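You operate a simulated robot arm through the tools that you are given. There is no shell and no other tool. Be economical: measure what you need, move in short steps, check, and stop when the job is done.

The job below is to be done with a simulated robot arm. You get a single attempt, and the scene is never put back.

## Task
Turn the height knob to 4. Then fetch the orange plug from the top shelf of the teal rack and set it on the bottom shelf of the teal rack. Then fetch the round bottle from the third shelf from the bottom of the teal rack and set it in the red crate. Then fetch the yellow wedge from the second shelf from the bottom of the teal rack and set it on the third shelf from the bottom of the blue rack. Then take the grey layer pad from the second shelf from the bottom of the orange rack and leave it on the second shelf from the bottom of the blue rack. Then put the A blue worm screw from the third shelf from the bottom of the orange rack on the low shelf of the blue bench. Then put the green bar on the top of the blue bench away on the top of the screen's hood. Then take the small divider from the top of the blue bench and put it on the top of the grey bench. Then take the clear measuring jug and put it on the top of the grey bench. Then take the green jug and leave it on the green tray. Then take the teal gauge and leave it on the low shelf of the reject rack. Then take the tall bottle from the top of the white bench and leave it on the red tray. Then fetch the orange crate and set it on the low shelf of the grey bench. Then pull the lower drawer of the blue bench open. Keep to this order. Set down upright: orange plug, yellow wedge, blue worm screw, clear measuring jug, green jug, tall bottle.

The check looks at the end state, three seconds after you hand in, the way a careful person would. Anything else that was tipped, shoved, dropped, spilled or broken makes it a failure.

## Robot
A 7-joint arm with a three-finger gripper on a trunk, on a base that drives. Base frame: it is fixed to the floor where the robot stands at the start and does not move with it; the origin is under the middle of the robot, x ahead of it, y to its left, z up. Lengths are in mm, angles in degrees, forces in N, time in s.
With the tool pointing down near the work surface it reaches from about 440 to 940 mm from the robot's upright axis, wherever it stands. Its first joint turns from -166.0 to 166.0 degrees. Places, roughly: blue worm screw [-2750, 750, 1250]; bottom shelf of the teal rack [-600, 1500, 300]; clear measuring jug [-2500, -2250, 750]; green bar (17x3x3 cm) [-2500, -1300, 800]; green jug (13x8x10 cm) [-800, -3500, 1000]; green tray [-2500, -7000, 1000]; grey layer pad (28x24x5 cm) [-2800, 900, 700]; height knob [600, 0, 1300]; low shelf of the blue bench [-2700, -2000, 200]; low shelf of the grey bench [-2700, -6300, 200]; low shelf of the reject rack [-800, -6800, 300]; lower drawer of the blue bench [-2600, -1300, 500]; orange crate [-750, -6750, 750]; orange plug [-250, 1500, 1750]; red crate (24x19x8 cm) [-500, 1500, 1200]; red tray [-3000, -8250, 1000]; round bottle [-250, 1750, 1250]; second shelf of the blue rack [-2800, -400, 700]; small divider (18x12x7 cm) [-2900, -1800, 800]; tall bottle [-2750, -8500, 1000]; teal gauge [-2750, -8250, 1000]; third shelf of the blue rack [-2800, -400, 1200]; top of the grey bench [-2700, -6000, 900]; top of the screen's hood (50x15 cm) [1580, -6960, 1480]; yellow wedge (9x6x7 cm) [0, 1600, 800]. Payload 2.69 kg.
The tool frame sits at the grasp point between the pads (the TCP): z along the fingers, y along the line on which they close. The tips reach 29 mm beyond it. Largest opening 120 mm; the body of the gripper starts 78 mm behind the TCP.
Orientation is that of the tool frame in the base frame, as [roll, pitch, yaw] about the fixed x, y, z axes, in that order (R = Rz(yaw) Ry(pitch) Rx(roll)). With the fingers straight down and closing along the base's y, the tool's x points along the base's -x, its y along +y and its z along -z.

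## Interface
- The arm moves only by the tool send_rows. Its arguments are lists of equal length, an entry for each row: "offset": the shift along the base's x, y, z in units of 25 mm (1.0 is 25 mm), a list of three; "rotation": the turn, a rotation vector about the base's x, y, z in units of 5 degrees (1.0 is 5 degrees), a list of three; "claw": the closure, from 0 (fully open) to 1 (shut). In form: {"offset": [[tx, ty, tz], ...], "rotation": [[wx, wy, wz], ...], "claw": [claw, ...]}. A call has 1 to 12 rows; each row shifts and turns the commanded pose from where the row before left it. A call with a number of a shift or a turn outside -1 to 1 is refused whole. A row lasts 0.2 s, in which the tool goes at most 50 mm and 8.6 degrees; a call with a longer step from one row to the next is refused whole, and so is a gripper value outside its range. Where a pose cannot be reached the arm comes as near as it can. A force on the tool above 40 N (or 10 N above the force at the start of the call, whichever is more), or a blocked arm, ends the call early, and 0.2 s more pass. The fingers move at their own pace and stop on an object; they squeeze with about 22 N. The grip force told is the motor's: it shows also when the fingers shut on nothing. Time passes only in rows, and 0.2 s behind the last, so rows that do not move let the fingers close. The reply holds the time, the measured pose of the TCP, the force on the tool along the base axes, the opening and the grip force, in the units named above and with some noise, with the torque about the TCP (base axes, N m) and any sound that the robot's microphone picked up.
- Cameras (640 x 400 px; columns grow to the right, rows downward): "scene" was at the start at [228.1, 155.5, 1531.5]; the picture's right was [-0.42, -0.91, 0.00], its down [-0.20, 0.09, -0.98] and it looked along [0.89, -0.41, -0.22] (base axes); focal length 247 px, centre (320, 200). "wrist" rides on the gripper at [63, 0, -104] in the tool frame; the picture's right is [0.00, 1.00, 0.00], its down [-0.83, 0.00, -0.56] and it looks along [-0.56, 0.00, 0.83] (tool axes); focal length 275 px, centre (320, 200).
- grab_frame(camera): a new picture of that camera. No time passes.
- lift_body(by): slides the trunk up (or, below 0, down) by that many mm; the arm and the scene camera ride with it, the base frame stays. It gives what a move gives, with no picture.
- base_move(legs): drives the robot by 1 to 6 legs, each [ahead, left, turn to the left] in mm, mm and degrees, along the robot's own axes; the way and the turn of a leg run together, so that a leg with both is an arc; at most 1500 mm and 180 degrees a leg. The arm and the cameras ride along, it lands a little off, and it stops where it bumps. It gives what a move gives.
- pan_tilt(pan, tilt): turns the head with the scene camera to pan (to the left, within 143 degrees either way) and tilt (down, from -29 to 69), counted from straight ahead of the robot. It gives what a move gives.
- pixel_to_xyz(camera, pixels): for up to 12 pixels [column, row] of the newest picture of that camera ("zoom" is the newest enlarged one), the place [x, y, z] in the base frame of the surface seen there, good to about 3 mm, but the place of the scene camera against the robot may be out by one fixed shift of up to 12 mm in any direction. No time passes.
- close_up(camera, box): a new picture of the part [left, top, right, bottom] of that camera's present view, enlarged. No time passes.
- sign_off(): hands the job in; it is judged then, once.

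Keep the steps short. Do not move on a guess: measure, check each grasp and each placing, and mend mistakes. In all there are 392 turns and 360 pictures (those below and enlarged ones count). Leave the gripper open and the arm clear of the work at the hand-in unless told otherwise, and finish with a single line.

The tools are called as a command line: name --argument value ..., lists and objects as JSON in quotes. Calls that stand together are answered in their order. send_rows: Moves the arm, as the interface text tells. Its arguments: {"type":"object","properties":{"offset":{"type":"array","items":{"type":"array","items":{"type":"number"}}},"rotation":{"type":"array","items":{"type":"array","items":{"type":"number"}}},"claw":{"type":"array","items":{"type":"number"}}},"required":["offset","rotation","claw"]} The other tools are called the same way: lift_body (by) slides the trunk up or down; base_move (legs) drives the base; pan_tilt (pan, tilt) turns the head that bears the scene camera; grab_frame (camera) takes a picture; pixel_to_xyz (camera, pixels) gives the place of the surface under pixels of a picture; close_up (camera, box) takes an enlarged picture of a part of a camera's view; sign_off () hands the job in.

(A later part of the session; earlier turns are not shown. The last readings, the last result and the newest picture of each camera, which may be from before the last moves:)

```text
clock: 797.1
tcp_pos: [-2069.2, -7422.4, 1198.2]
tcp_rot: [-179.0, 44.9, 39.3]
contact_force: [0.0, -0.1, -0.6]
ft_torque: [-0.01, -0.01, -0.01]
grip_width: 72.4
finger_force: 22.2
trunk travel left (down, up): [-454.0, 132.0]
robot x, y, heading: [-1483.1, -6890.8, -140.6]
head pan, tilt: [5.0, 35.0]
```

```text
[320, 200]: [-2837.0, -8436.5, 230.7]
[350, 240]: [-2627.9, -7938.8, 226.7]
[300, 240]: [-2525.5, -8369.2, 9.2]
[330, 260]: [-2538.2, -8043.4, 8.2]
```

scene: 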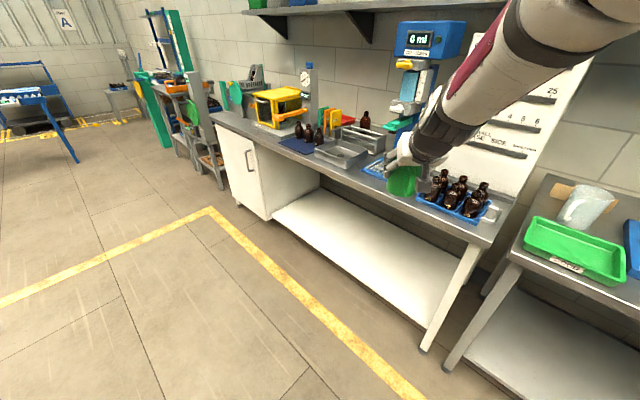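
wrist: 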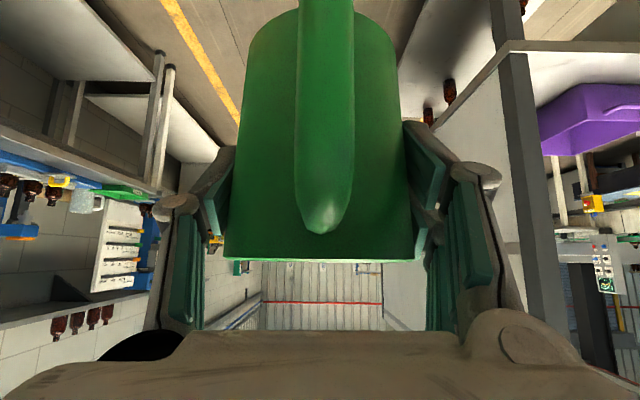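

The rear corner met the reject rack while turning. I'll shift 170 mm west and finish the turn.

base_move --legs '[[131, -108, 0], [0, 0, -39.4]]'

pan_tilt --pan 5 --tilt 35

grab_frame --camera "scene"

grab_frame --camera "wrist"

```text
clock: 800.4
tcp_pos: [-2440.7, -6935.0, 1196.0]
tcp_rot: [-179.1, 44.9, 0.4]
contact_force: [-0.5, -0.4, -0.1]
ft_torque: [0.04, -0.01, -0.03]
grip_width: 72.7
finger_force: 22.4
trunk travel left (down, up): [-454.0, 132.0]
robot x, y, heading: [-1650.7, -6890.3, -180.0]
head pan, tilt: [5.0, 35.0]
```

```text
clock: 801.0
tcp_pos: [-2441.5, -6935.3, 1197.3]
tcp_rot: [-179.2, 45.0, 0.2]
contact_force: [0.4, 0.2, -1.0]
ft_torque: [-0.02, -0.01, -0.02]
grip_width: 72.5
finger_force: 22.2
trunk travel left (down, up): [-454.0, 132.0]
robot x, y, heading: [-1655.8, -6889.8, -179.6]
head pan, tilt: [5.0, 35.0]
```

```text
99 pictures are left
```

scene: 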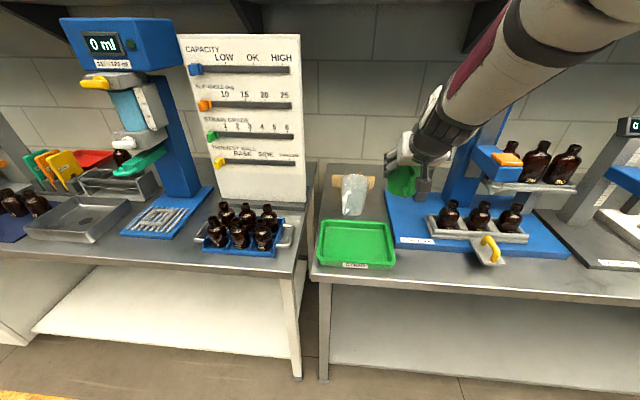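

```text
98 pictures are left
```

wrist: 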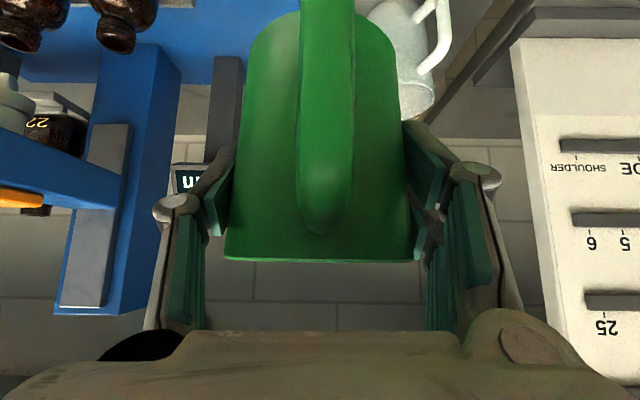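

base_move --legs '[[25, 82, 0]]'

send_rows --offset '[[0, 0, -0.9], [0, 0, -0.9], [0, 0, -0.9], [0, 0, -0.9], [0, 0, -0.9], [0, 0, -0.9], [0, 0, -0.9], [0, 0, 0]]' --rotation '[[0, 0, 0], [0, 0, 0], [0, 0, 0], [0, 0, 0], [0, 0, 0], [0, 0, 0], [0, 0, 0], [0, 0, 0]]' --claw '[0.5, 0.5, 0.5, 0.5, 0.5, 0.5, 0.5, 0.5]'

grab_frame --camera "scene"

grab_frame --camera "wrist"

```text
clock: 802.1
tcp_pos: [-2466.8, -7020.8, 1197.3]
tcp_rot: [-179.1, 45.0, 0.2]
contact_force: [-0.9, -0.2, -1.0]
ft_torque: [0.01, -0.01, 0.02]
grip_width: 72.6
finger_force: 22.1
trunk travel left (down, up): [-454.0, 132.0]
robot x, y, heading: [-1683.2, -6972.9, -179.7]
head pan, tilt: [5.0, 35.0]
```

```text
clock: 803.9
tcp_pos: [-2465.1, -7019.6, 1040.1]
tcp_rot: [-179.1, 44.9, 0.3]
contact_force: [0.9, -0.2, -1.2]
ft_torque: [0.01, 0.01, 0.05]
grip_width: 72.5
finger_force: 22.3
trunk travel left (down, up): [-454.0, 132.0]
robot x, y, heading: [-1679.8, -6971.9, -179.6]
head pan, tilt: [5.0, 35.0]
```

```text
97 pictures are left
```

scene: 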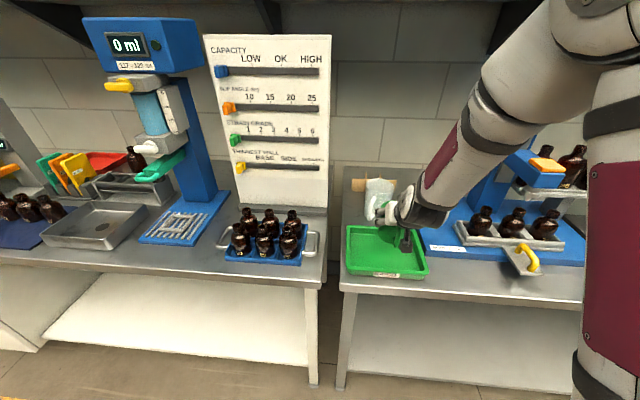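

```text
96 pictures are left
```

wrist: 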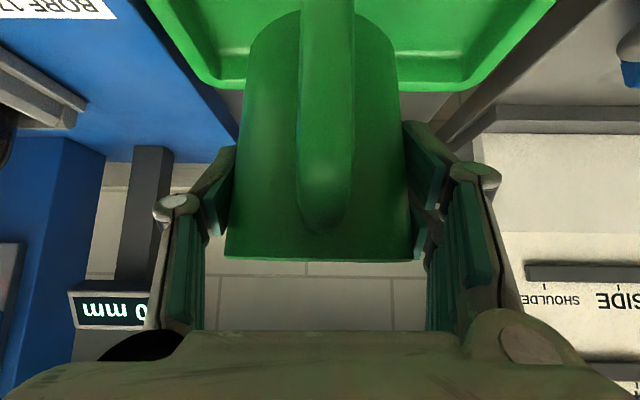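

pixel_to_xyz --camera "wrist" --pixels '[[220, 85], [440, 85], [230, 60], [440, 50], [180, 20], [530, 20], [415, 30]]'

```text
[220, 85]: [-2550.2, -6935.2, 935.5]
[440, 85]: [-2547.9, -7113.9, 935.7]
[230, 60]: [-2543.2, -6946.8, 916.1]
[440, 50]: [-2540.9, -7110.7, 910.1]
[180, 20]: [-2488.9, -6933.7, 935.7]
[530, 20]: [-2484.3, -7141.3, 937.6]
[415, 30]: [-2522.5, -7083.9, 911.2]
```

send_rows --offset '[[0, -0.2, -0.8], [0, -0.2, -0.8], [0, 0, -0.7], [0, 0, 0]]' --rotation '[[0, 0, 0], [0, 0, 0], [0, 0, 0], [0, 0, 0]]' --claw '[0.5, 0.5, 0.5, 0.5]'

send_rows --offset '[[0, 0, -0.15], [0, 0, -0.1], [0, 0, 0]]' --rotation '[[0, 0, 0], [0, 0, 0], [0, 0, 0]]' --claw '[0.5, 0.5, 0.5]'

send_rows --offset '[[0, 0, -0.06], [0, 0, -0.06], [0, 0, 0]]' --rotation '[[0, 0, 0], [0, 0, 0], [0, 0, 0]]' --claw '[0.5, 0.5, 0.5]'

```text
clock: 804.9
tcp_pos: [-2465.7, -7030.2, 981.5]
tcp_rot: [-179.2, 44.9, 0.4]
contact_force: [-0.4, 0.5, -0.7]
ft_torque: [0.0, -0.02, 0.0]
grip_width: 72.7
finger_force: 22.2
trunk travel left (down, up): [-454.0, 132.0]
robot x, y, heading: [-1681.6, -6975.6, -179.7]
head pan, tilt: [5.0, 35.0]
```

```text
clock: 805.7
tcp_pos: [-2466.0, -7028.9, 975.8]
tcp_rot: [-179.2, 44.9, 0.3]
contact_force: [0.2, 0.4, -0.7]
ft_torque: [0.01, 0.01, -0.02]
grip_width: 72.7
finger_force: 22.2
trunk travel left (down, up): [-454.0, 132.0]
robot x, y, heading: [-1680.2, -6972.4, -179.9]
head pan, tilt: [5.0, 35.0]
```

```text
clock: 806.5
tcp_pos: [-2466.8, -7029.9, 972.5]
tcp_rot: [-179.0, 44.7, 0.3]
contact_force: [1.7, 1.2, 4.0]
ft_torque: [0.09, 0.05, -0.03]
grip_width: 72.4
finger_force: 21.6
trunk travel left (down, up): [-454.0, 132.0]
robot x, y, heading: [-1678.5, -6972.5, -179.8]
head pan, tilt: [5.0, 35.0]
```

Touching. Release and withdraw along the tool axis.

send_rows --offset '[[0, 0, -0.05], [0, 0, 0], [0, 0, 0], [0, 0, 0], [0.6, 0, 0.6], [0.7, 0, 0.7], [0.7, 0, 0.7], [0.7, 0, 0.7], [0.7, 0, 0.7]]' --rotation '[[0, 0, 0], [0, 0, 0], [0, 0, 0], [0, 0, 0], [0, 0, 0], [0, 0, 0], [0, 0, 0], [0, 0, 0], [0, 0, 0]]' --claw '[0.5, 0.3, 0, 0, 0, 0, 0, 0, 0]'

grab_frame --camera "wrist"

grab_frame --camera "scene"

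```text
clock: 808.5
tcp_pos: [-2382.4, -7029.5, 1057.1]
tcp_rot: [-179.1, 45.0, 0.4]
contact_force: [-1.6, -0.7, -0.1]
ft_torque: [0.0, -0.04, 0.01]
grip_width: 120.3
finger_force: 0.0
trunk travel left (down, up): [-454.0, 132.0]
robot x, y, heading: [-1679.7, -6971.1, -179.4]
head pan, tilt: [5.0, 35.0]
```

```text
95 pictures are left
```

wrist: 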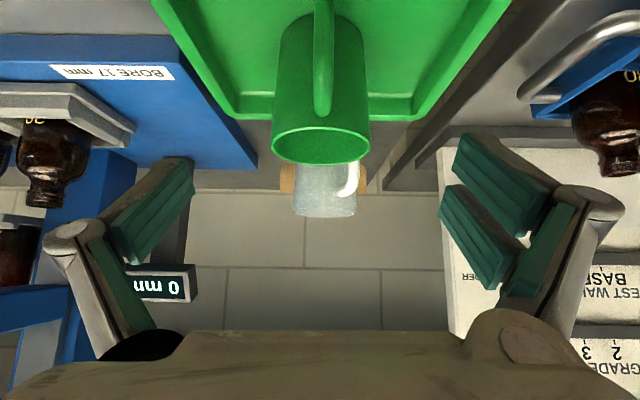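

```text
94 pictures are left
```

scene: 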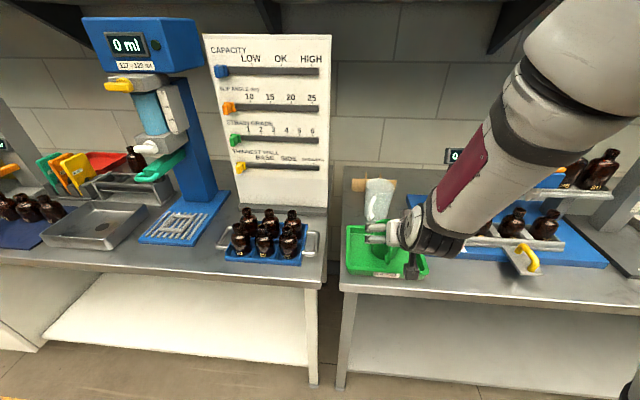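

The green jug stands on the tray. Next is the teal gauge on the white bench, further south.

send_rows --offset '[[0.2, 0, 0.9], [0.2, 0, 0.9], [0.2, 0, 0.9], [0.2, 0, 0.9], [0.2, 0, 0.9], [0.2, 0, 0.9]]' --rotation '[[0, 0, 0], [0, 0, 0], [0, 0, 0], [0, 0, 0], [0, 0, 0], [0, 0, 0]]' --claw '[0, 0, 0, 0, 0, 0]'

base_move --legs '[[0, 1200, 0]]'

pan_tilt --pan 12 --tilt 32

grab_frame --camera "scene"

```text
clock: 809.9
tcp_pos: [-2350.4, -7029.7, 1191.5]
tcp_rot: [-179.1, 44.9, 0.3]
contact_force: [-0.1, -0.9, -0.2]
ft_torque: [0.02, -0.01, 0.0]
grip_width: 120.0
finger_force: 0.0
trunk travel left (down, up): [-454.0, 132.0]
robot x, y, heading: [-1680.5, -6973.8, -179.7]
head pan, tilt: [5.0, 35.0]
```

```text
clock: 816.0
tcp_pos: [-2344.3, -8223.3, 1191.8]
tcp_rot: [-179.1, 44.9, 0.2]
contact_force: [-0.1, -0.5, 0.5]
ft_torque: [0.0, 0.0, 0.0]
grip_width: 120.2
finger_force: 0.0
trunk travel left (down, up): [-454.0, 132.0]
robot x, y, heading: [-1669.9, -8167.7, -179.8]
head pan, tilt: [5.0, 35.0]
```

```text
clock: 816.6
tcp_pos: [-2344.6, -8224.6, 1191.2]
tcp_rot: [-179.2, 44.8, 0.3]
contact_force: [-0.5, -0.1, 0.3]
ft_torque: [0.02, -0.04, 0.0]
grip_width: 120.2
finger_force: 0.0
trunk travel left (down, up): [-454.0, 132.0]
robot x, y, heading: [-1672.5, -8169.9, -179.6]
head pan, tilt: [12.0, 32.0]
```

```text
93 pictures are left
```

scene: 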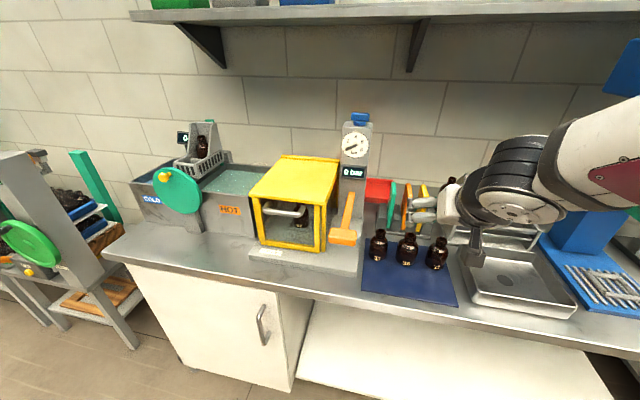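

close_up --camera "scene" --box '[340, 150, 500, 290]'

pixel_to_xyz --camera "scene" --pixels '[[378, 185], [378, 200], [391, 195], [392, 215], [405, 210], [418, 205], [378, 245], [405, 250], [438, 255], [448, 183], [410, 285], [500, 280]]'

```text
2.86 times, centred on (420, 220) of scene
```

zoom: 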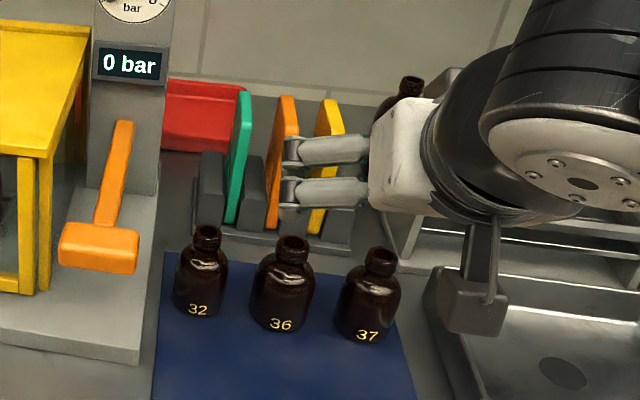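

```text
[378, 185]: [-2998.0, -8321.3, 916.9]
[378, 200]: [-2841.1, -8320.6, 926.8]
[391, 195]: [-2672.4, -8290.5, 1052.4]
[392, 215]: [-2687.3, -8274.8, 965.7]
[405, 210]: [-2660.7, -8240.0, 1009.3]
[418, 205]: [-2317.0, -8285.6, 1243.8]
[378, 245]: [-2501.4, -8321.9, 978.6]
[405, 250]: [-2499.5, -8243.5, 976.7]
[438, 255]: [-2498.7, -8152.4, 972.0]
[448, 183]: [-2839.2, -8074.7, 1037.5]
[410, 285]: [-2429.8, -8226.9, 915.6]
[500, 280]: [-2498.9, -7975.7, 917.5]
```

base_move --legs '[[0, -260, 0]]'

pan_tilt --pan 28 --tilt 32

close_up --camera "scene" --box '[210, 80, 470, 300]'

```text
clock: 818.5
tcp_pos: [-2346.1, -7962.2, 1191.2]
tcp_rot: [-179.1, 44.9, 0.4]
contact_force: [0.3, 0.1, -0.2]
ft_torque: [-0.01, 0.0, 0.0]
grip_width: 119.9
finger_force: 0.1
trunk travel left (down, up): [-454.0, 132.0]
robot x, y, heading: [-1673.1, -7905.2, -179.8]
head pan, tilt: [12.0, 32.0]
```

```text
clock: 819.3
tcp_pos: [-2346.4, -7963.5, 1191.3]
tcp_rot: [-179.1, 45.0, 0.3]
contact_force: [-0.1, 0.3, -0.4]
ft_torque: [0.03, 0.0, -0.01]
grip_width: 119.9
finger_force: 0.2
trunk travel left (down, up): [-454.0, 132.0]
robot x, y, heading: [-1670.9, -7907.6, -179.8]
head pan, tilt: [28.0, 32.0]
```

```text
1.82 times, centred on (340, 190) of scene
```

zoom: 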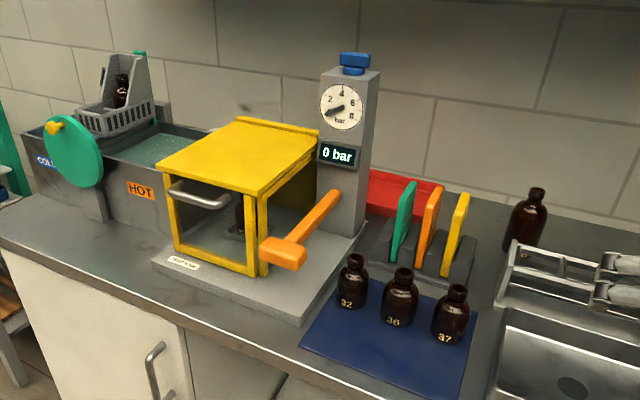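

pixel_to_xyz --camera "zoom" --pixels '[[402, 190], [393, 255], [412, 185], [404, 225], [525, 225], [535, 192], [520, 250], [375, 195], [430, 185], [385, 175], [415, 255], [365, 250]]'

close_up --camera "scene" --box '[340, 150, 440, 240]'

```text
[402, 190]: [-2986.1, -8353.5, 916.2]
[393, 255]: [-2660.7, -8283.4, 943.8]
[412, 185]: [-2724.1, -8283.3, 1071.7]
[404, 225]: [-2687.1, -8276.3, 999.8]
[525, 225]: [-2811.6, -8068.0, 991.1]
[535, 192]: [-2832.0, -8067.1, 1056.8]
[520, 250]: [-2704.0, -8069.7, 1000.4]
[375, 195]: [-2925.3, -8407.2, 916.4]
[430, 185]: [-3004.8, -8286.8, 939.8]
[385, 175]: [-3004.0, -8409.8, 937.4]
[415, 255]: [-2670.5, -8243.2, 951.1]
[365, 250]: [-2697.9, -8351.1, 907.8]
```

```text
4.44 times, centred on (390, 195) of scene
```

zoom: 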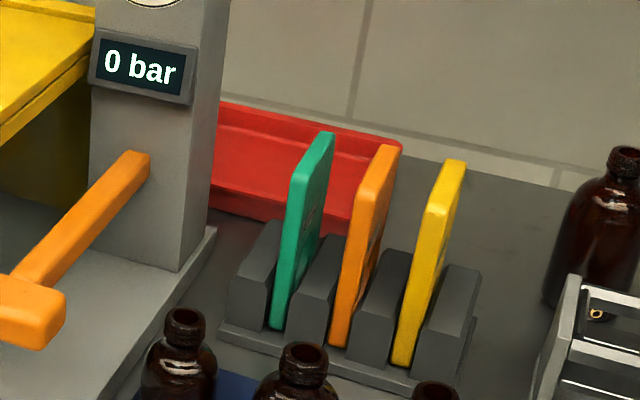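

Tall bottle at (−2815, −8068), red tray behind the gauges. The teal gauge plate leans back, top at z≈1072, y≈−8283. I'll make the tool vertical and go above it.

send_rows --offset '[[0, 0, 0.5], [0, 0, 0.5], [0, 0, 0.5], [0, 0, 0.5], [0, 0, 0], [0, 0, 0], [0, 0, 0], [0, 0, 0], [0, 0, 0]]' --rotation '[[0, -1, 0], [0, -1, 0], [0, -1, 0], [0, -1, 0], [0, -1, 0], [0, -1, 0], [0, -1, 0], [0, -1, 0], [0, -1, 0]]' --claw '[0.5, 0.73, 0.73, 0.73, 0.73, 0.73, 0.73, 0.73, 0.73]'

base_move --legs '[[0, 320, 0], [250, 0, 0]]'

send_rows --offset '[[-0.8, 0, 0], [-0.8, 0, 0], [-0.8, 0, 0], [-0.8, 0, 0], [-0.8, 0, 0], [-0.8, 0, 0], [0, 0, 0]]' --rotation '[[0, 0, 0], [0, 0, 0], [0, 0, 0], [0, 0, 0], [0, 0, 0], [0, 0, 0], [0, 0, 0]]' --claw '[0.73, 0.73, 0.73, 0.73, 0.73, 0.73, 0.73]'

grab_frame --camera "wrist"

```text
clock: 821.3
tcp_pos: [-2346.1, -7963.0, 1242.3]
tcp_rot: [-179.3, -0.1, 0.2]
contact_force: [0.0, -0.9, 1.2]
ft_torque: [0.0, 0.02, 0.02]
grip_width: 32.4
finger_force: 0.0
trunk travel left (down, up): [-454.0, 132.0]
robot x, y, heading: [-1672.2, -7906.2, -179.7]
head pan, tilt: [28.0, 32.0]
```

```text
clock: 824.9
tcp_pos: [-2593.4, -8281.8, 1241.3]
tcp_rot: [-179.3, -0.1, 0.3]
contact_force: [-0.1, -0.8, 0.8]
ft_torque: [0.02, -0.01, 0.0]
grip_width: 32.4
finger_force: 0.1
trunk travel left (down, up): [-454.0, 132.0]
robot x, y, heading: [-1919.6, -8227.5, -179.7]
head pan, tilt: [28.0, 32.0]
```

```text
clock: 826.5
tcp_pos: [-2712.9, -8282.9, 1241.5]
tcp_rot: [-179.3, -0.1, 0.4]
contact_force: [-0.1, -0.4, 0.6]
ft_torque: [-0.02, -0.01, 0.0]
grip_width: 32.7
finger_force: 0.1
trunk travel left (down, up): [-454.0, 132.0]
robot x, y, heading: [-1922.5, -8227.3, -179.7]
head pan, tilt: [28.0, 32.0]
```

```text
89 pictures are left
```

wrist: 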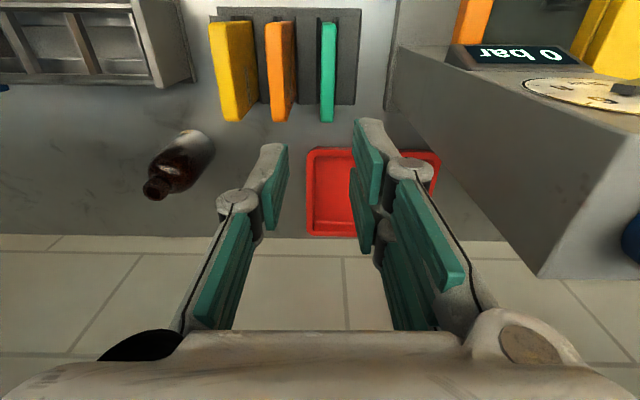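

pixel_to_xyz --camera "wrist" --pixels '[[328, 118], [328, 60], [328, 25], [290, 118], [280, 60], [390, 80], [450, 120], [470, 50], [540, 270], [178, 165], [330, 190], [322, 60], [335, 60]]'

```text
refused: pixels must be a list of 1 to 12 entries
```

pixel_to_xyz --camera "wrist" --pixels '[[328, 118], [328, 60], [328, 25], [290, 118], [390, 80], [450, 120], [470, 50], [540, 270], [178, 165], [330, 190], [322, 60], [335, 60]]'

```text
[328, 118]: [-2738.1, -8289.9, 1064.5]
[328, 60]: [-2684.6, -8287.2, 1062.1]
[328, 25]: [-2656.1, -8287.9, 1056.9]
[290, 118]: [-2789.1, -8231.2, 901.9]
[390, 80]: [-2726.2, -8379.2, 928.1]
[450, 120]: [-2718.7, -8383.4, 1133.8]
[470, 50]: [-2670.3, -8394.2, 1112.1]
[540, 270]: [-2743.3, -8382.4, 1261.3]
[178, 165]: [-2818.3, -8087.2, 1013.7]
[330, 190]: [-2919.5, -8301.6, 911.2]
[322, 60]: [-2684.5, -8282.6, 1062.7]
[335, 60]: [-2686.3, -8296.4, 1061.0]
```

Teal plate: x −2656..−2738, y −8289, flat top z 1062. I'll lower onto it with a 32 mm opening.

send_rows --offset '[[0.6, -0.27, -0.9], [0, 0, -0.9], [0, 0, -0.9], [0, 0, -0.9], [0, 0, -0.9], [0, 0, -0.9], [0, 0, 0]]' --rotation '[[0, 0, 0], [0, 0, 0], [0, 0, 0], [0, 0, 0], [0, 0, 0], [0, 0, 0], [0, 0, 0]]' --claw '[0.73, 0.73, 0.73, 0.73, 0.73, 0.73, 0.73]'

grab_frame --camera "wrist"

```text
clock: 828.0
tcp_pos: [-2697.3, -8289.0, 1107.1]
tcp_rot: [-179.3, -0.1, 0.3]
contact_force: [0.0, 0.1, -0.6]
ft_torque: [-0.03, 0.01, 0.0]
grip_width: 32.3
finger_force: 0.0
trunk travel left (down, up): [-454.0, 132.0]
robot x, y, heading: [-1922.7, -8228.4, -179.8]
head pan, tilt: [28.0, 32.0]
```

```text
88 pictures are left
```

wrist: 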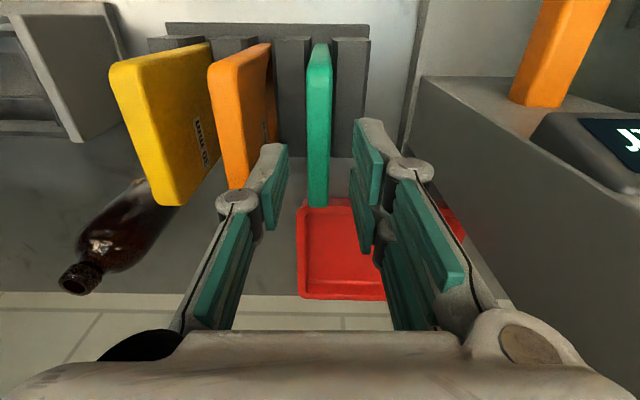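

Centred. I'll narrow to about 25 mm to stay clear of the orange plate and go down to z 1052.

send_rows --offset '[[0, 0, 0], [0, 0, -0.7], [0, 0, -0.8], [0, 0, -0.7], [0, 0, 0], [0, 0, 0], [0, 0, 0], [0, 0, 0]]' --rotation '[[0, 0, 0], [0, 0, 0], [0, 0, 0], [0, 0, 0], [0, 0, 0], [0, 0, 0], [0, 0, 0], [0, 0, 0]]' --claw '[0.79, 0.79, 0.79, 0.79, 0.79, 1, 1, 1]'

send_rows --offset '[[0, 0, 0.4], [0, 0, 0.8], [0, 0, 0.8], [0, 0, 0.8], [0, 0, 0.8], [0, 0, 0.8], [0, 0, 0.8], [0, 0, 0.8], [0, 0, 0.8], [0, 0, 0.8]]' --rotation '[[0, 0, 0], [0, 0, 0], [0, 0, 0], [0, 0, 0], [0, 0, 0], [0, 0, 0], [0, 0, 0], [0, 0, 0], [0, 0, 0], [0, 0, 0]]' --claw '[1, 1, 1, 1, 1, 1, 1, 1, 1, 1]'

grab_frame --camera "wrist"

grab_frame --camera "scene"

```text
clock: 829.9
tcp_pos: [-2698.8, -8289.6, 1052.9]
tcp_rot: [-179.2, -0.1, 0.3]
contact_force: [-0.4, -0.1, 0.7]
ft_torque: [0.01, 0.01, 0.0]
grip_width: 13.6
finger_force: 22.3
trunk travel left (down, up): [-454.0, 132.0]
robot x, y, heading: [-1920.9, -8226.4, -179.8]
head pan, tilt: [28.0, 32.0]
```

```text
clock: 832.0
tcp_pos: [-2698.1, -8288.7, 1240.4]
tcp_rot: [-179.3, 0.0, 0.3]
contact_force: [-0.5, -0.1, -1.8]
ft_torque: [-0.04, 0.03, 0.02]
grip_width: 13.8
finger_force: 22.2
trunk travel left (down, up): [-454.0, 132.0]
robot x, y, heading: [-1924.3, -8225.6, -179.4]
head pan, tilt: [28.0, 32.0]
```

```text
87 pictures are left
```

wrist: 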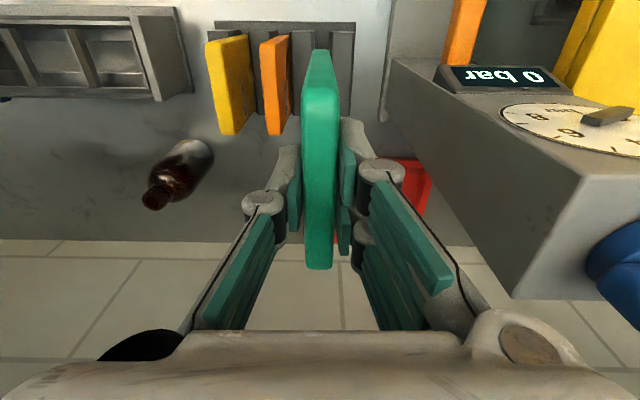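

```text
86 pictures are left
```

scene: 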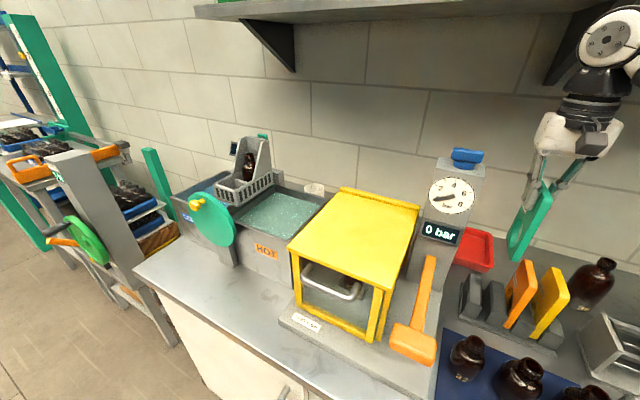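

The gauge is out (a ring-shaped plate). I'll back off, turn to face east and drive up to the west side of the reject rack.

base_move --legs '[[-260, 0, 0], [0, 0, 180], [-180, 0, 0], [0, 1380, 0]]'

pan_tilt --pan 0 --tilt 40

grab_frame --camera "scene"

```text
clock: 848.9
tcp_pos: [-1099.8, -6765.2, 1240.2]
tcp_rot: [-179.3, -0.1, -178.6]
contact_force: [0.6, -1.0, -2.4]
ft_torque: [0.01, 0.0, -0.02]
grip_width: 13.6
finger_force: 21.8
trunk travel left (down, up): [-454.0, 132.0]
robot x, y, heading: [-1874.7, -6841.3, 1.5]
head pan, tilt: [28.0, 32.0]
```

```text
clock: 849.9
tcp_pos: [-1099.5, -6764.5, 1241.0]
tcp_rot: [-179.4, -0.2, -178.6]
contact_force: [-0.4, -0.2, -1.2]
ft_torque: [0.03, -0.01, -0.05]
grip_width: 13.6
finger_force: 21.6
trunk travel left (down, up): [-454.0, 132.0]
robot x, y, heading: [-1873.9, -6842.0, 1.6]
head pan, tilt: [0.0, 40.0]
```

```text
85 pictures are left
```

scene: 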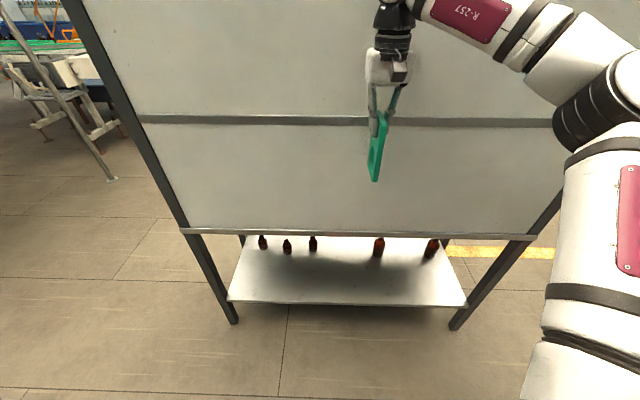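

pixel_to_xyz --camera "scene" --pixels '[[350, 280], [350, 303], [262, 243], [287, 248], [313, 244], [379, 246], [431, 248], [350, 234], [240, 295], [455, 298], [350, 262], [375, 165]]'

```text
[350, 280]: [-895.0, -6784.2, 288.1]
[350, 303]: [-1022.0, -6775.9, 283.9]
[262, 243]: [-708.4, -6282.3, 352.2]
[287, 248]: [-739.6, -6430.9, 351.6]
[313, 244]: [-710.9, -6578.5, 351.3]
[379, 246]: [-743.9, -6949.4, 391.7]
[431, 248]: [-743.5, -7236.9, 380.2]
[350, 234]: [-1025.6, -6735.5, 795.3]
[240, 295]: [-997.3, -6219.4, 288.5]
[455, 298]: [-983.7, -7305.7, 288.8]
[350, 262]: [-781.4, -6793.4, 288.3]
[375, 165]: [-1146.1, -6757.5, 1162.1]
```

The low shelf is at z≈283, with the gap between bottles at y −6600..−6930. There isn't room to pose low from this side, so I'll go round the north end to the rack's east side.

base_move --legs '[[0, 1540, -1.5], [1080, 0, 0], [1080, 0, 0], [0, 0, 180], [0, 1420, 0]]'

pan_tilt --pan 0 --tilt 35

grab_frame --camera "scene"

```text
refused: 1540 is not a number from -1500 to 1500
```

```text
clock: 850.5
tcp_pos: [-1099.7, -6763.4, 1242.1]
tcp_rot: [-179.4, -0.2, -178.5]
contact_force: [-1.2, 0.3, -1.7]
ft_torque: [-0.03, 0.03, -0.01]
grip_width: 13.9
finger_force: 21.9
trunk travel left (down, up): [-454.0, 132.0]
robot x, y, heading: [-1875.7, -6844.1, 1.9]
head pan, tilt: [0.0, 35.0]
```

```text
84 pictures are left
```

scene: 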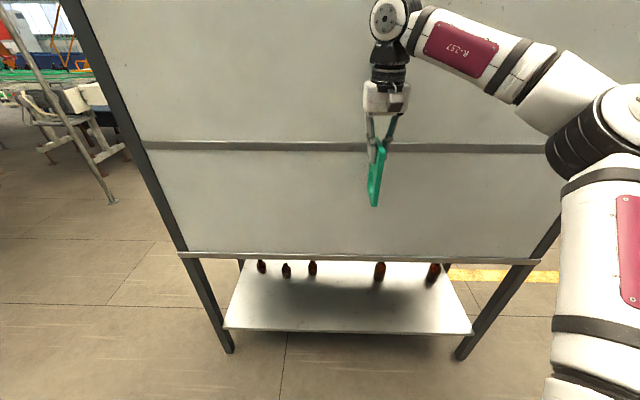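

base_move --legs '[[0, 0, -1.7], [0, 770, 0], [0, 770, 0], [1080, 0, 0], [1080, 0, 0], [0, 0, 180]]'

base_move --legs '[[0, 1420, 0]]'

pan_tilt --pan 0 --tilt 35

grab_frame --camera "scene"

```text
clock: 872.7
tcp_pos: [419.6, -4538.0, 1243.1]
tcp_rot: [-178.3, -1.0, -103.3]
contact_force: [7.9, -22.3, 1.2]
ft_torque: [3.26, 1.18, 0.62]
grip_width: 13.9
finger_force: 22.1
trunk travel left (down, up): [-454.0, 132.0]
robot x, y, heading: [302.3, -5303.4, 78.4]
head pan, tilt: [0.0, 35.0]
stopped in leg 6: the force on the tool passed its limit at 191 N (the readings are from after the stop); the commanded pose is now the measured one
```

```text
clock: 873.5
tcp_pos: [419.5, -4537.4, 1242.6]
tcp_rot: [-178.2, -1.1, -103.5]
contact_force: [5.0, -15.3, 1.3]
ft_torque: [2.16, 0.72, 0.41]
grip_width: 13.7
finger_force: 21.8
trunk travel left (down, up): [-454.0, 132.0]
robot x, y, heading: [298.7, -5303.8, 78.2]
head pan, tilt: [0.0, 35.0]
stopped in leg 1: the force on the tool passed its limit at 45 N (the readings are from after the stop); the commanded pose is now the measured one
```

```text
clock: 874.1
tcp_pos: [419.9, -4537.9, 1242.8]
tcp_rot: [-178.1, -1.0, -103.5]
contact_force: [6.2, -20.7, 1.5]
ft_torque: [2.87, 1.06, 0.5]
grip_width: 13.7
finger_force: 21.7
trunk travel left (down, up): [-454.0, 132.0]
robot x, y, heading: [301.6, -5303.0, 78.1]
head pan, tilt: [0.0, 35.0]
```

```text
83 pictures are left
```

scene: 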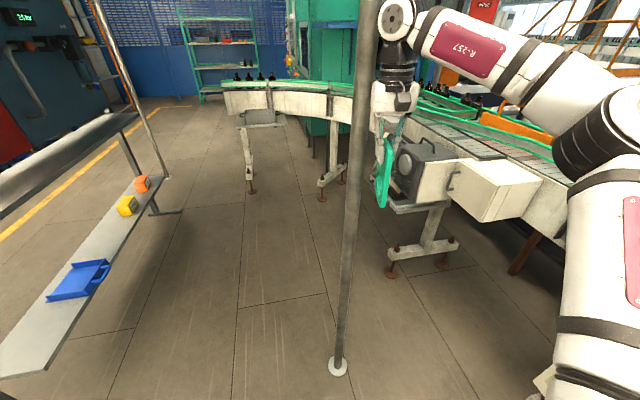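

The hand hit the canopy post while turning. The gauge is still held. I'll turn back, move south, then complete the turn.

base_move --legs '[[0, 0, -20]]'

grab_frame --camera "wrist"

```text
clock: 875.6
tcp_pos: [674.1, -4623.7, 1242.1]
tcp_rot: [-178.1, -0.9, -123.5]
contact_force: [0.9, -0.6, -0.6]
ft_torque: [0.01, 0.03, 0.03]
grip_width: 13.9
finger_force: 21.6
trunk travel left (down, up): [-454.0, 132.0]
robot x, y, heading: [298.7, -5302.7, 58.2]
head pan, tilt: [0.0, 35.0]
```

```text
82 pictures are left
```

wrist: 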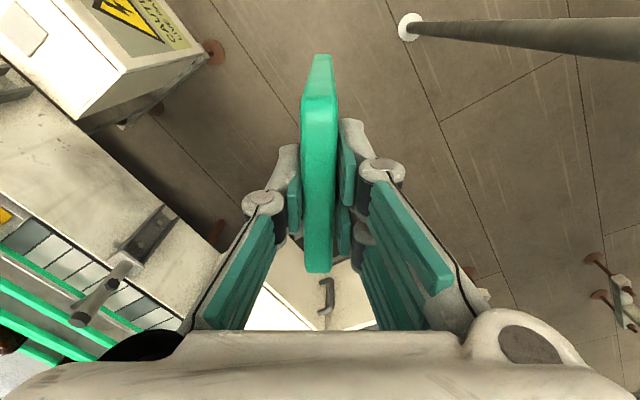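

base_move --legs '[[-382, -237, 0], [0, 0, 121.8], [0, 1000, 0]]'

pan_tilt --pan 0 --tilt 38

grab_frame --camera "scene"

```text
clock: 888.2
tcp_pos: [-450.0, -6820.5, 1241.9]
tcp_rot: [-178.1, -1.0, -0.1]
contact_force: [-0.7, 0.3, -2.0]
ft_torque: [0.01, -0.02, 0.02]
grip_width: 13.7
finger_force: 22.3
trunk travel left (down, up): [-454.0, 132.0]
robot x, y, heading: [326.8, -6755.0, -178.5]
head pan, tilt: [0.0, 35.0]
```

```text
clock: 888.8
tcp_pos: [-450.3, -6820.1, 1242.1]
tcp_rot: [-178.2, -1.1, -0.2]
contact_force: [-0.2, 0.5, -2.0]
ft_torque: [-0.02, -0.01, 0.03]
grip_width: 13.9
finger_force: 22.0
trunk travel left (down, up): [-454.0, 132.0]
robot x, y, heading: [324.8, -6757.6, -178.4]
head pan, tilt: [0.0, 38.0]
```

```text
81 pictures are left
```

scene: 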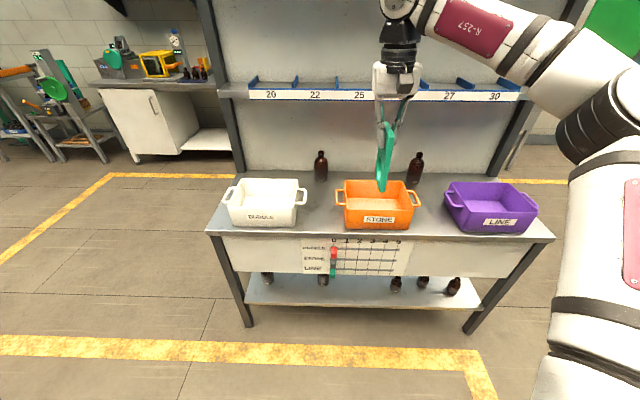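

pixel_to_xyz --camera "scene" --pixels '[[360, 302], [360, 285], [323, 280], [395, 284], [360, 272], [360, 245], [453, 287], [268, 279], [380, 235], [345, 205], [415, 205], [378, 190]]'

close_up --camera "scene" --box '[210, 160, 550, 330]'

```text
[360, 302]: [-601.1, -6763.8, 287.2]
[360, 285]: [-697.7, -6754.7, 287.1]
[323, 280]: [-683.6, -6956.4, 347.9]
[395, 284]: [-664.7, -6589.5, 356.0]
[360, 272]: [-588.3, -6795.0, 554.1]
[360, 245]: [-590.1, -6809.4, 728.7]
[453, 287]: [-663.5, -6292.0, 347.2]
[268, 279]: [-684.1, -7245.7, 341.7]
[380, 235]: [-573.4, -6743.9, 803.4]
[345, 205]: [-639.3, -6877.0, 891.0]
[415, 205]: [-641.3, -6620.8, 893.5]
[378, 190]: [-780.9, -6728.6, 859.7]
```

```text
1.88 times, centred on (380, 245) of scene
```

zoom: 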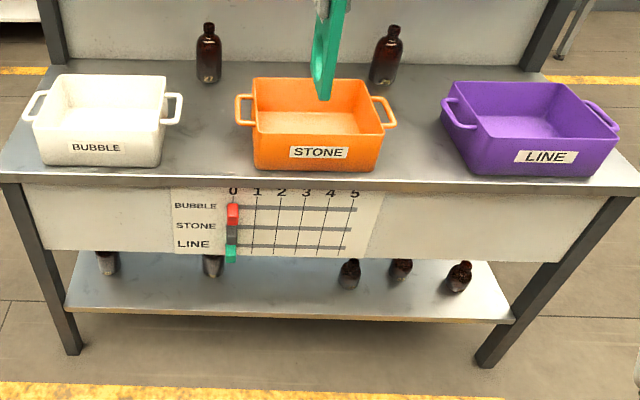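

Low shelf free gap y −6630..−6915, front edge x≈−590, apron bottom z≈550. I'll back off, lower the trunk, turn the tool so the plate will lie flat, then pitch it level.

base_move --legs '[[-250, -45, -1.5]]'

send_rows --offset '[[0, 0, 0], [0, 0, 0], [0, 0, 0], [0, 0, 0], [0, 0, 0], [0, 0, 0], [0, 0, 0], [0, 0, 0], [0, 0, 0], [0, 0, 0], [0, 0, 0], [0, 0, 0]]' --rotation '[[0, 0, -1], [0, 0, -1], [0, 0, -1], [0, 0, -1], [0, 0, -1], [0, 0, -1], [0, 0, -1], [0, 0, -1], [0, 0, -1], [0, 0, -1], [0, 0, -1], [0, 0, -1]]' --claw '[1, 1, 1, 1, 1, 1, 1, 1, 1, 1, 1, 1]'

send_rows --offset '[[0, 0, 0], [0, 0, 0], [0, 0, 0], [0, 0, 0], [0, 0, 0], [0, 0, 0]]' --rotation '[[0, 0, -1], [0, 0, -1], [0, 0, -1], [0, 0, -1], [0, 0, -1], [0, 0, -1]]' --claw '[1, 1, 1, 1, 1, 1]'

lift_body --by -400

lift_body --by -50

send_rows --offset '[[-0.7, 0, -0.3], [-0.7, 0, -0.3], [-0.7, 0, -0.3], [-0.7, 0, -0.3], [-0.7, 0, -0.3], [-0.7, 0, -0.3], [-0.7, 0, -0.3], [-0.7, 0, -0.3], [-0.7, 0, -0.3], [-0.5, 0, -0.3], [0, 0, -0.3], [0, 0, -0.3]]' --rotation '[[0, 1, 0], [0, 1, 0], [0, 1, 0], [0, 1, 0], [0, 1, 0], [0, 1, 0], [0, 1, 0], [0, 1, 0], [0, 1, 0], [0, 1, 0], [0, 1, 0], [0, 1, 0]]' --claw '[1, 1, 1, 1, 1, 1, 1, 1, 1, 1, 1, 1]'

```text
clock: 890.7
tcp_pos: [-200.2, -6750.7, 1241.9]
tcp_rot: [-178.0, -1.1, -1.5]
contact_force: [0.0, -0.4, -2.1]
ft_torque: [-0.01, 0.01, -0.06]
grip_width: 13.9
finger_force: 21.8
trunk travel left (down, up): [-454.0, 132.0]
robot x, y, heading: [578.9, -6707.8, -180.0]
head pan, tilt: [0.0, 38.0]
```

```text
clock: 893.3
tcp_pos: [-201.2, -6750.6, 1242.1]
tcp_rot: [-178.1, -1.1, -61.6]
contact_force: [0.3, -0.1, -1.8]
ft_torque: [0.01, -0.02, 0.05]
grip_width: 13.8
finger_force: 21.7
trunk travel left (down, up): [-454.0, 132.0]
robot x, y, heading: [572.0, -6705.6, -179.9]
head pan, tilt: [0.0, 38.0]
```

```text
clock: 894.7
tcp_pos: [-202.4, -6750.4, 1241.6]
tcp_rot: [-178.2, -1.0, -91.6]
contact_force: [-0.2, 0.1, -1.7]
ft_torque: [-0.04, 0.0, -0.01]
grip_width: 13.8
finger_force: 22.2
trunk travel left (down, up): [-454.0, 132.0]
robot x, y, heading: [575.7, -6709.5, -179.8]
head pan, tilt: [0.0, 38.0]
```

```text
clock: 898.5
tcp_pos: [-200.5, -6751.0, 842.1]
tcp_rot: [-178.1, -1.0, -91.5]
contact_force: [0.6, 0.2, -1.6]
ft_torque: [-0.03, 0.04, 0.03]
grip_width: 13.8
finger_force: 22.4
trunk travel left (down, up): [-54.0, 532.0]
robot x, y, heading: [574.4, -6707.4, -179.9]
head pan, tilt: [0.0, 38.0]
```

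```text
clock: 899.4
tcp_pos: [-200.5, -6750.6, 791.9]
tcp_rot: [-178.1, -0.9, -91.6]
contact_force: [0.2, -0.3, -2.6]
ft_torque: [0.0, -0.01, -0.01]
grip_width: 13.8
finger_force: 22.0
trunk travel left (down, up): [-4.0, 582.0]
robot x, y, heading: [576.0, -6705.5, -180.0]
head pan, tilt: [0.0, 38.0]
```

```text
clock: 902.0
tcp_pos: [-370.0, -6751.0, 701.6]
tcp_rot: [121.9, -1.9, -89.8]
contact_force: [-0.2, 0.8, -0.9]
ft_torque: [-0.02, -0.05, -0.02]
grip_width: 13.8
finger_force: 21.9
trunk travel left (down, up): [-4.0, 582.0]
robot x, y, heading: [572.1, -6708.9, -179.7]
head pan, tilt: [0.0, 38.0]
```

send_rows --offset '[[0, 0, -0.8], [0, 0, -0.8], [0, 0, -0.8], [0, 0, -0.8], [0, 0, -0.8], [0, 0, -0.8], [0, 0, -0.8], [0, 0, -0.8], [0, 0, -0.8]]' --rotation '[[0, 0.6, 0], [0, 0.6, 0], [0, 0.6, 0], [0, 0.6, 0], [0, 0.6, 0], [0, 0.6, 0], [0, 0.6, 0], [0, 0.6, 0], [0, 0.6, 0]]' --claw '[1, 1, 1, 1, 1, 1, 1, 1, 1]'

send_rows --offset '[[-0.2, 0, -0.9], [-0.2, 0, -0.9], [-0.2, 0, -0.9], [-0.2, 0, -0.9], [-0.2, 0, -0.9], [0, 0, -0.8]]' --rotation '[[0, 0.1, 0], [0, 0.1, 0], [0, 0.1, 0], [0, 0.1, 0], [0, 0, 0], [0, 0, 0]]' --claw '[1, 1, 1, 1, 1, 1]'

grab_frame --camera "scene"

```text
clock: 904.0
tcp_pos: [-370.8, -6751.1, 521.7]
tcp_rot: [94.8, -1.6, -89.2]
contact_force: [0.6, -0.2, -2.1]
ft_torque: [-0.01, -0.09, 0.0]
grip_width: 13.8
finger_force: 21.9
trunk travel left (down, up): [-4.0, 582.0]
robot x, y, heading: [578.5, -6709.3, -179.7]
head pan, tilt: [0.0, 38.0]
```

```text
clock: 905.4
tcp_pos: [-401.4, -6751.0, 419.0]
tcp_rot: [93.0, -1.7, -89.0]
contact_force: [0.1, 0.2, -1.6]
ft_torque: [-0.01, -0.09, 0.02]
grip_width: 13.9
finger_force: 22.3
out of reach, approached as far as the arm can: row 5, 6
trunk travel left (down, up): [-4.0, 582.0]
robot x, y, heading: [577.0, -6708.5, -179.7]
head pan, tilt: [0.0, 38.0]
```

```text
79 pictures are left
```

scene: 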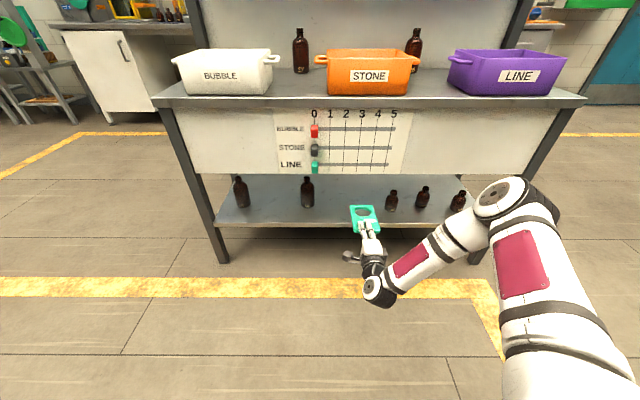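

The gauge is level. I need more reach to go lower: back the base 120 mm and extend the arm while lowering.

base_move --legs '[[-130, 0, 0]]'

send_rows --offset '[[-0.9, 0, 0], [-0.9, 0, 0], [-0.9, 0, 0], [-0.9, 0, -0.4], [-0.9, 0, -0.6], [-0.9, 0, -0.8], [0, 0, -0.8], [0, 0, -0.8], [0, 0, 0]]' --rotation '[[0, 0, 0], [0, 0, 0], [0, 0, 0], [0, 0, 0], [0, 0, 0], [0, 0, 0], [0, 0, 0], [0, 0, 0], [0, 0, 0]]' --claw '[1, 1, 1, 1, 1, 1, 1, 1, 1]'

```text
clock: 906.7
tcp_pos: [-271.5, -6751.3, 418.3]
tcp_rot: [92.9, -1.6, -89.0]
contact_force: [-0.4, -0.3, -0.7]
ft_torque: [-0.03, -0.1, -0.01]
grip_width: 13.8
finger_force: 21.8
trunk travel left (down, up): [-4.0, 582.0]
robot x, y, heading: [702.4, -6706.7, -179.6]
head pan, tilt: [0.0, 38.0]
```

```text
clock: 908.7
tcp_pos: [-390.7, -6749.7, 418.5]
tcp_rot: [93.0, -1.7, -89.0]
contact_force: [-0.6, 0.1, -1.8]
ft_torque: [-0.02, -0.11, -0.04]
grip_width: 14.0
finger_force: 22.0
out of reach, approached as far as the arm can: row 4, 5, 6, 7, 8
trunk travel left (down, up): [-4.0, 582.0]
robot x, y, heading: [707.7, -6705.6, -179.5]
head pan, tilt: [0.0, 38.0]
```

send_rows --offset '[[0.9, 0, 0], [0.9, 0, 0], [0, 0, -0.5], [0, 0, -0.5], [0, 0, -0.5], [0, 0, 0]]' --rotation '[[0, 0, 0], [0, 0, 0], [0, 0, 0], [0, 0, 0], [0, 0, 0], [0, 0, 0]]' --claw '[1, 1, 1, 1, 1, 1]'

```text
clock: 910.1
tcp_pos: [-344.8, -6750.8, 413.4]
tcp_rot: [93.1, -1.6, -89.0]
contact_force: [0.2, 0.0, -1.4]
ft_torque: [0.02, -0.07, 0.01]
grip_width: 13.9
finger_force: 21.7
out of reach, approached as far as the arm can: row 3, 4, 5
trunk travel left (down, up): [-4.0, 582.0]
robot x, y, heading: [704.7, -6702.6, -179.8]
head pan, tilt: [0.0, 38.0]
```

Level is limited to z≈413, so I'll tilt 17° down, go lower, and later ease the plate down by opening slowly.

send_rows --offset '[[0, 0, 0], [0, 0, 0], [0, 0, 0], [0, 0, 0], [0, 0, -0.6], [0, 0, -0.6], [0, 0, -0.6], [0, 0, 0]]' --rotation '[[0, -0.9, 0], [0, -0.9, 0], [0, -0.9, 0], [0, -0.9, 0], [0, 0, 0], [0, 0, 0], [0, 0, 0], [0, 0, 0]]' --claw '[1, 1, 1, 1, 1, 1, 1, 1]'

```text
clock: 911.9
tcp_pos: [-345.7, -6750.1, 368.5]
tcp_rot: [111.0, -1.8, -89.6]
contact_force: [0.7, -0.6, -1.7]
ft_torque: [-0.02, -0.1, -0.03]
grip_width: 13.9
finger_force: 22.1
trunk travel left (down, up): [-4.0, 582.0]
robot x, y, heading: [707.1, -6706.9, -179.8]
head pan, tilt: [0.0, 38.0]
```

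base_move --legs '[[295, 18, 0]]'

grab_frame --camera "scene"

send_rows --offset '[[0, 0, -0.4], [0, 0, -0.4], [0, 0, 0]]' --rotation '[[0, 0, 0], [0, 0, 0], [0, 0, 0]]' --claw '[1, 1, 1]'

```text
clock: 913.9
tcp_pos: [-639.0, -6770.0, 368.8]
tcp_rot: [111.0, -1.8, -89.5]
contact_force: [0.5, 1.2, -1.5]
ft_torque: [-0.05, -0.07, 0.0]
grip_width: 13.6
finger_force: 22.3
trunk travel left (down, up): [-4.0, 582.0]
robot x, y, heading: [412.3, -6728.1, -179.9]
head pan, tilt: [0.0, 38.0]
```

```text
78 pictures are left
```

scene: 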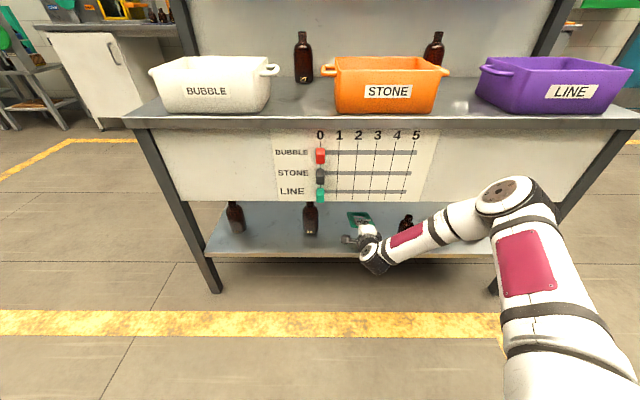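

```text
clock: 914.7
tcp_pos: [-639.1, -6768.9, 349.1]
tcp_rot: [111.0, -1.8, -89.6]
contact_force: [-0.4, 0.2, -1.4]
ft_torque: [-0.02, -0.1, 0.01]
grip_width: 13.9
finger_force: 22.0
trunk travel left (down, up): [-4.0, 582.0]
robot x, y, heading: [409.5, -6724.8, -179.5]
head pan, tilt: [0.0, 38.0]
```

send_rows --offset '[[0, 0, -0.2], [0, 0, -0.2], [0, 0, 0]]' --rotation '[[0, 0, 0], [0, 0, 0], [0, 0, 0]]' --claw '[1, 1, 1]'

send_rows --offset '[[0, 0, -0.15], [0, 0, -0.15], [0, 0, 0]]' --rotation '[[0, 0, 0], [0, 0, 0], [0, 0, 0]]' --claw '[1, 1, 1]'

```text
clock: 915.5
tcp_pos: [-638.5, -6769.9, 342.4]
tcp_rot: [111.0, -1.8, -89.4]
contact_force: [0.5, 0.3, -1.3]
ft_torque: [0.0, -0.05, -0.01]
grip_width: 13.7
finger_force: 22.4
out of reach, approached as far as the arm can: row 2
trunk travel left (down, up): [-4.0, 582.0]
robot x, y, heading: [410.2, -6724.1, -179.7]
head pan, tilt: [0.0, 38.0]
```

```text
clock: 916.3
tcp_pos: [-638.2, -6768.8, 342.1]
tcp_rot: [111.1, -1.7, -89.5]
contact_force: [0.2, 0.0, -1.8]
ft_torque: [-0.04, -0.07, 0.05]
grip_width: 14.0
finger_force: 22.0
out of reach, approached as far as the arm can: row 1, 2
trunk travel left (down, up): [-4.0, 582.0]
robot x, y, heading: [411.8, -6724.0, -179.7]
head pan, tilt: [0.0, 38.0]
```

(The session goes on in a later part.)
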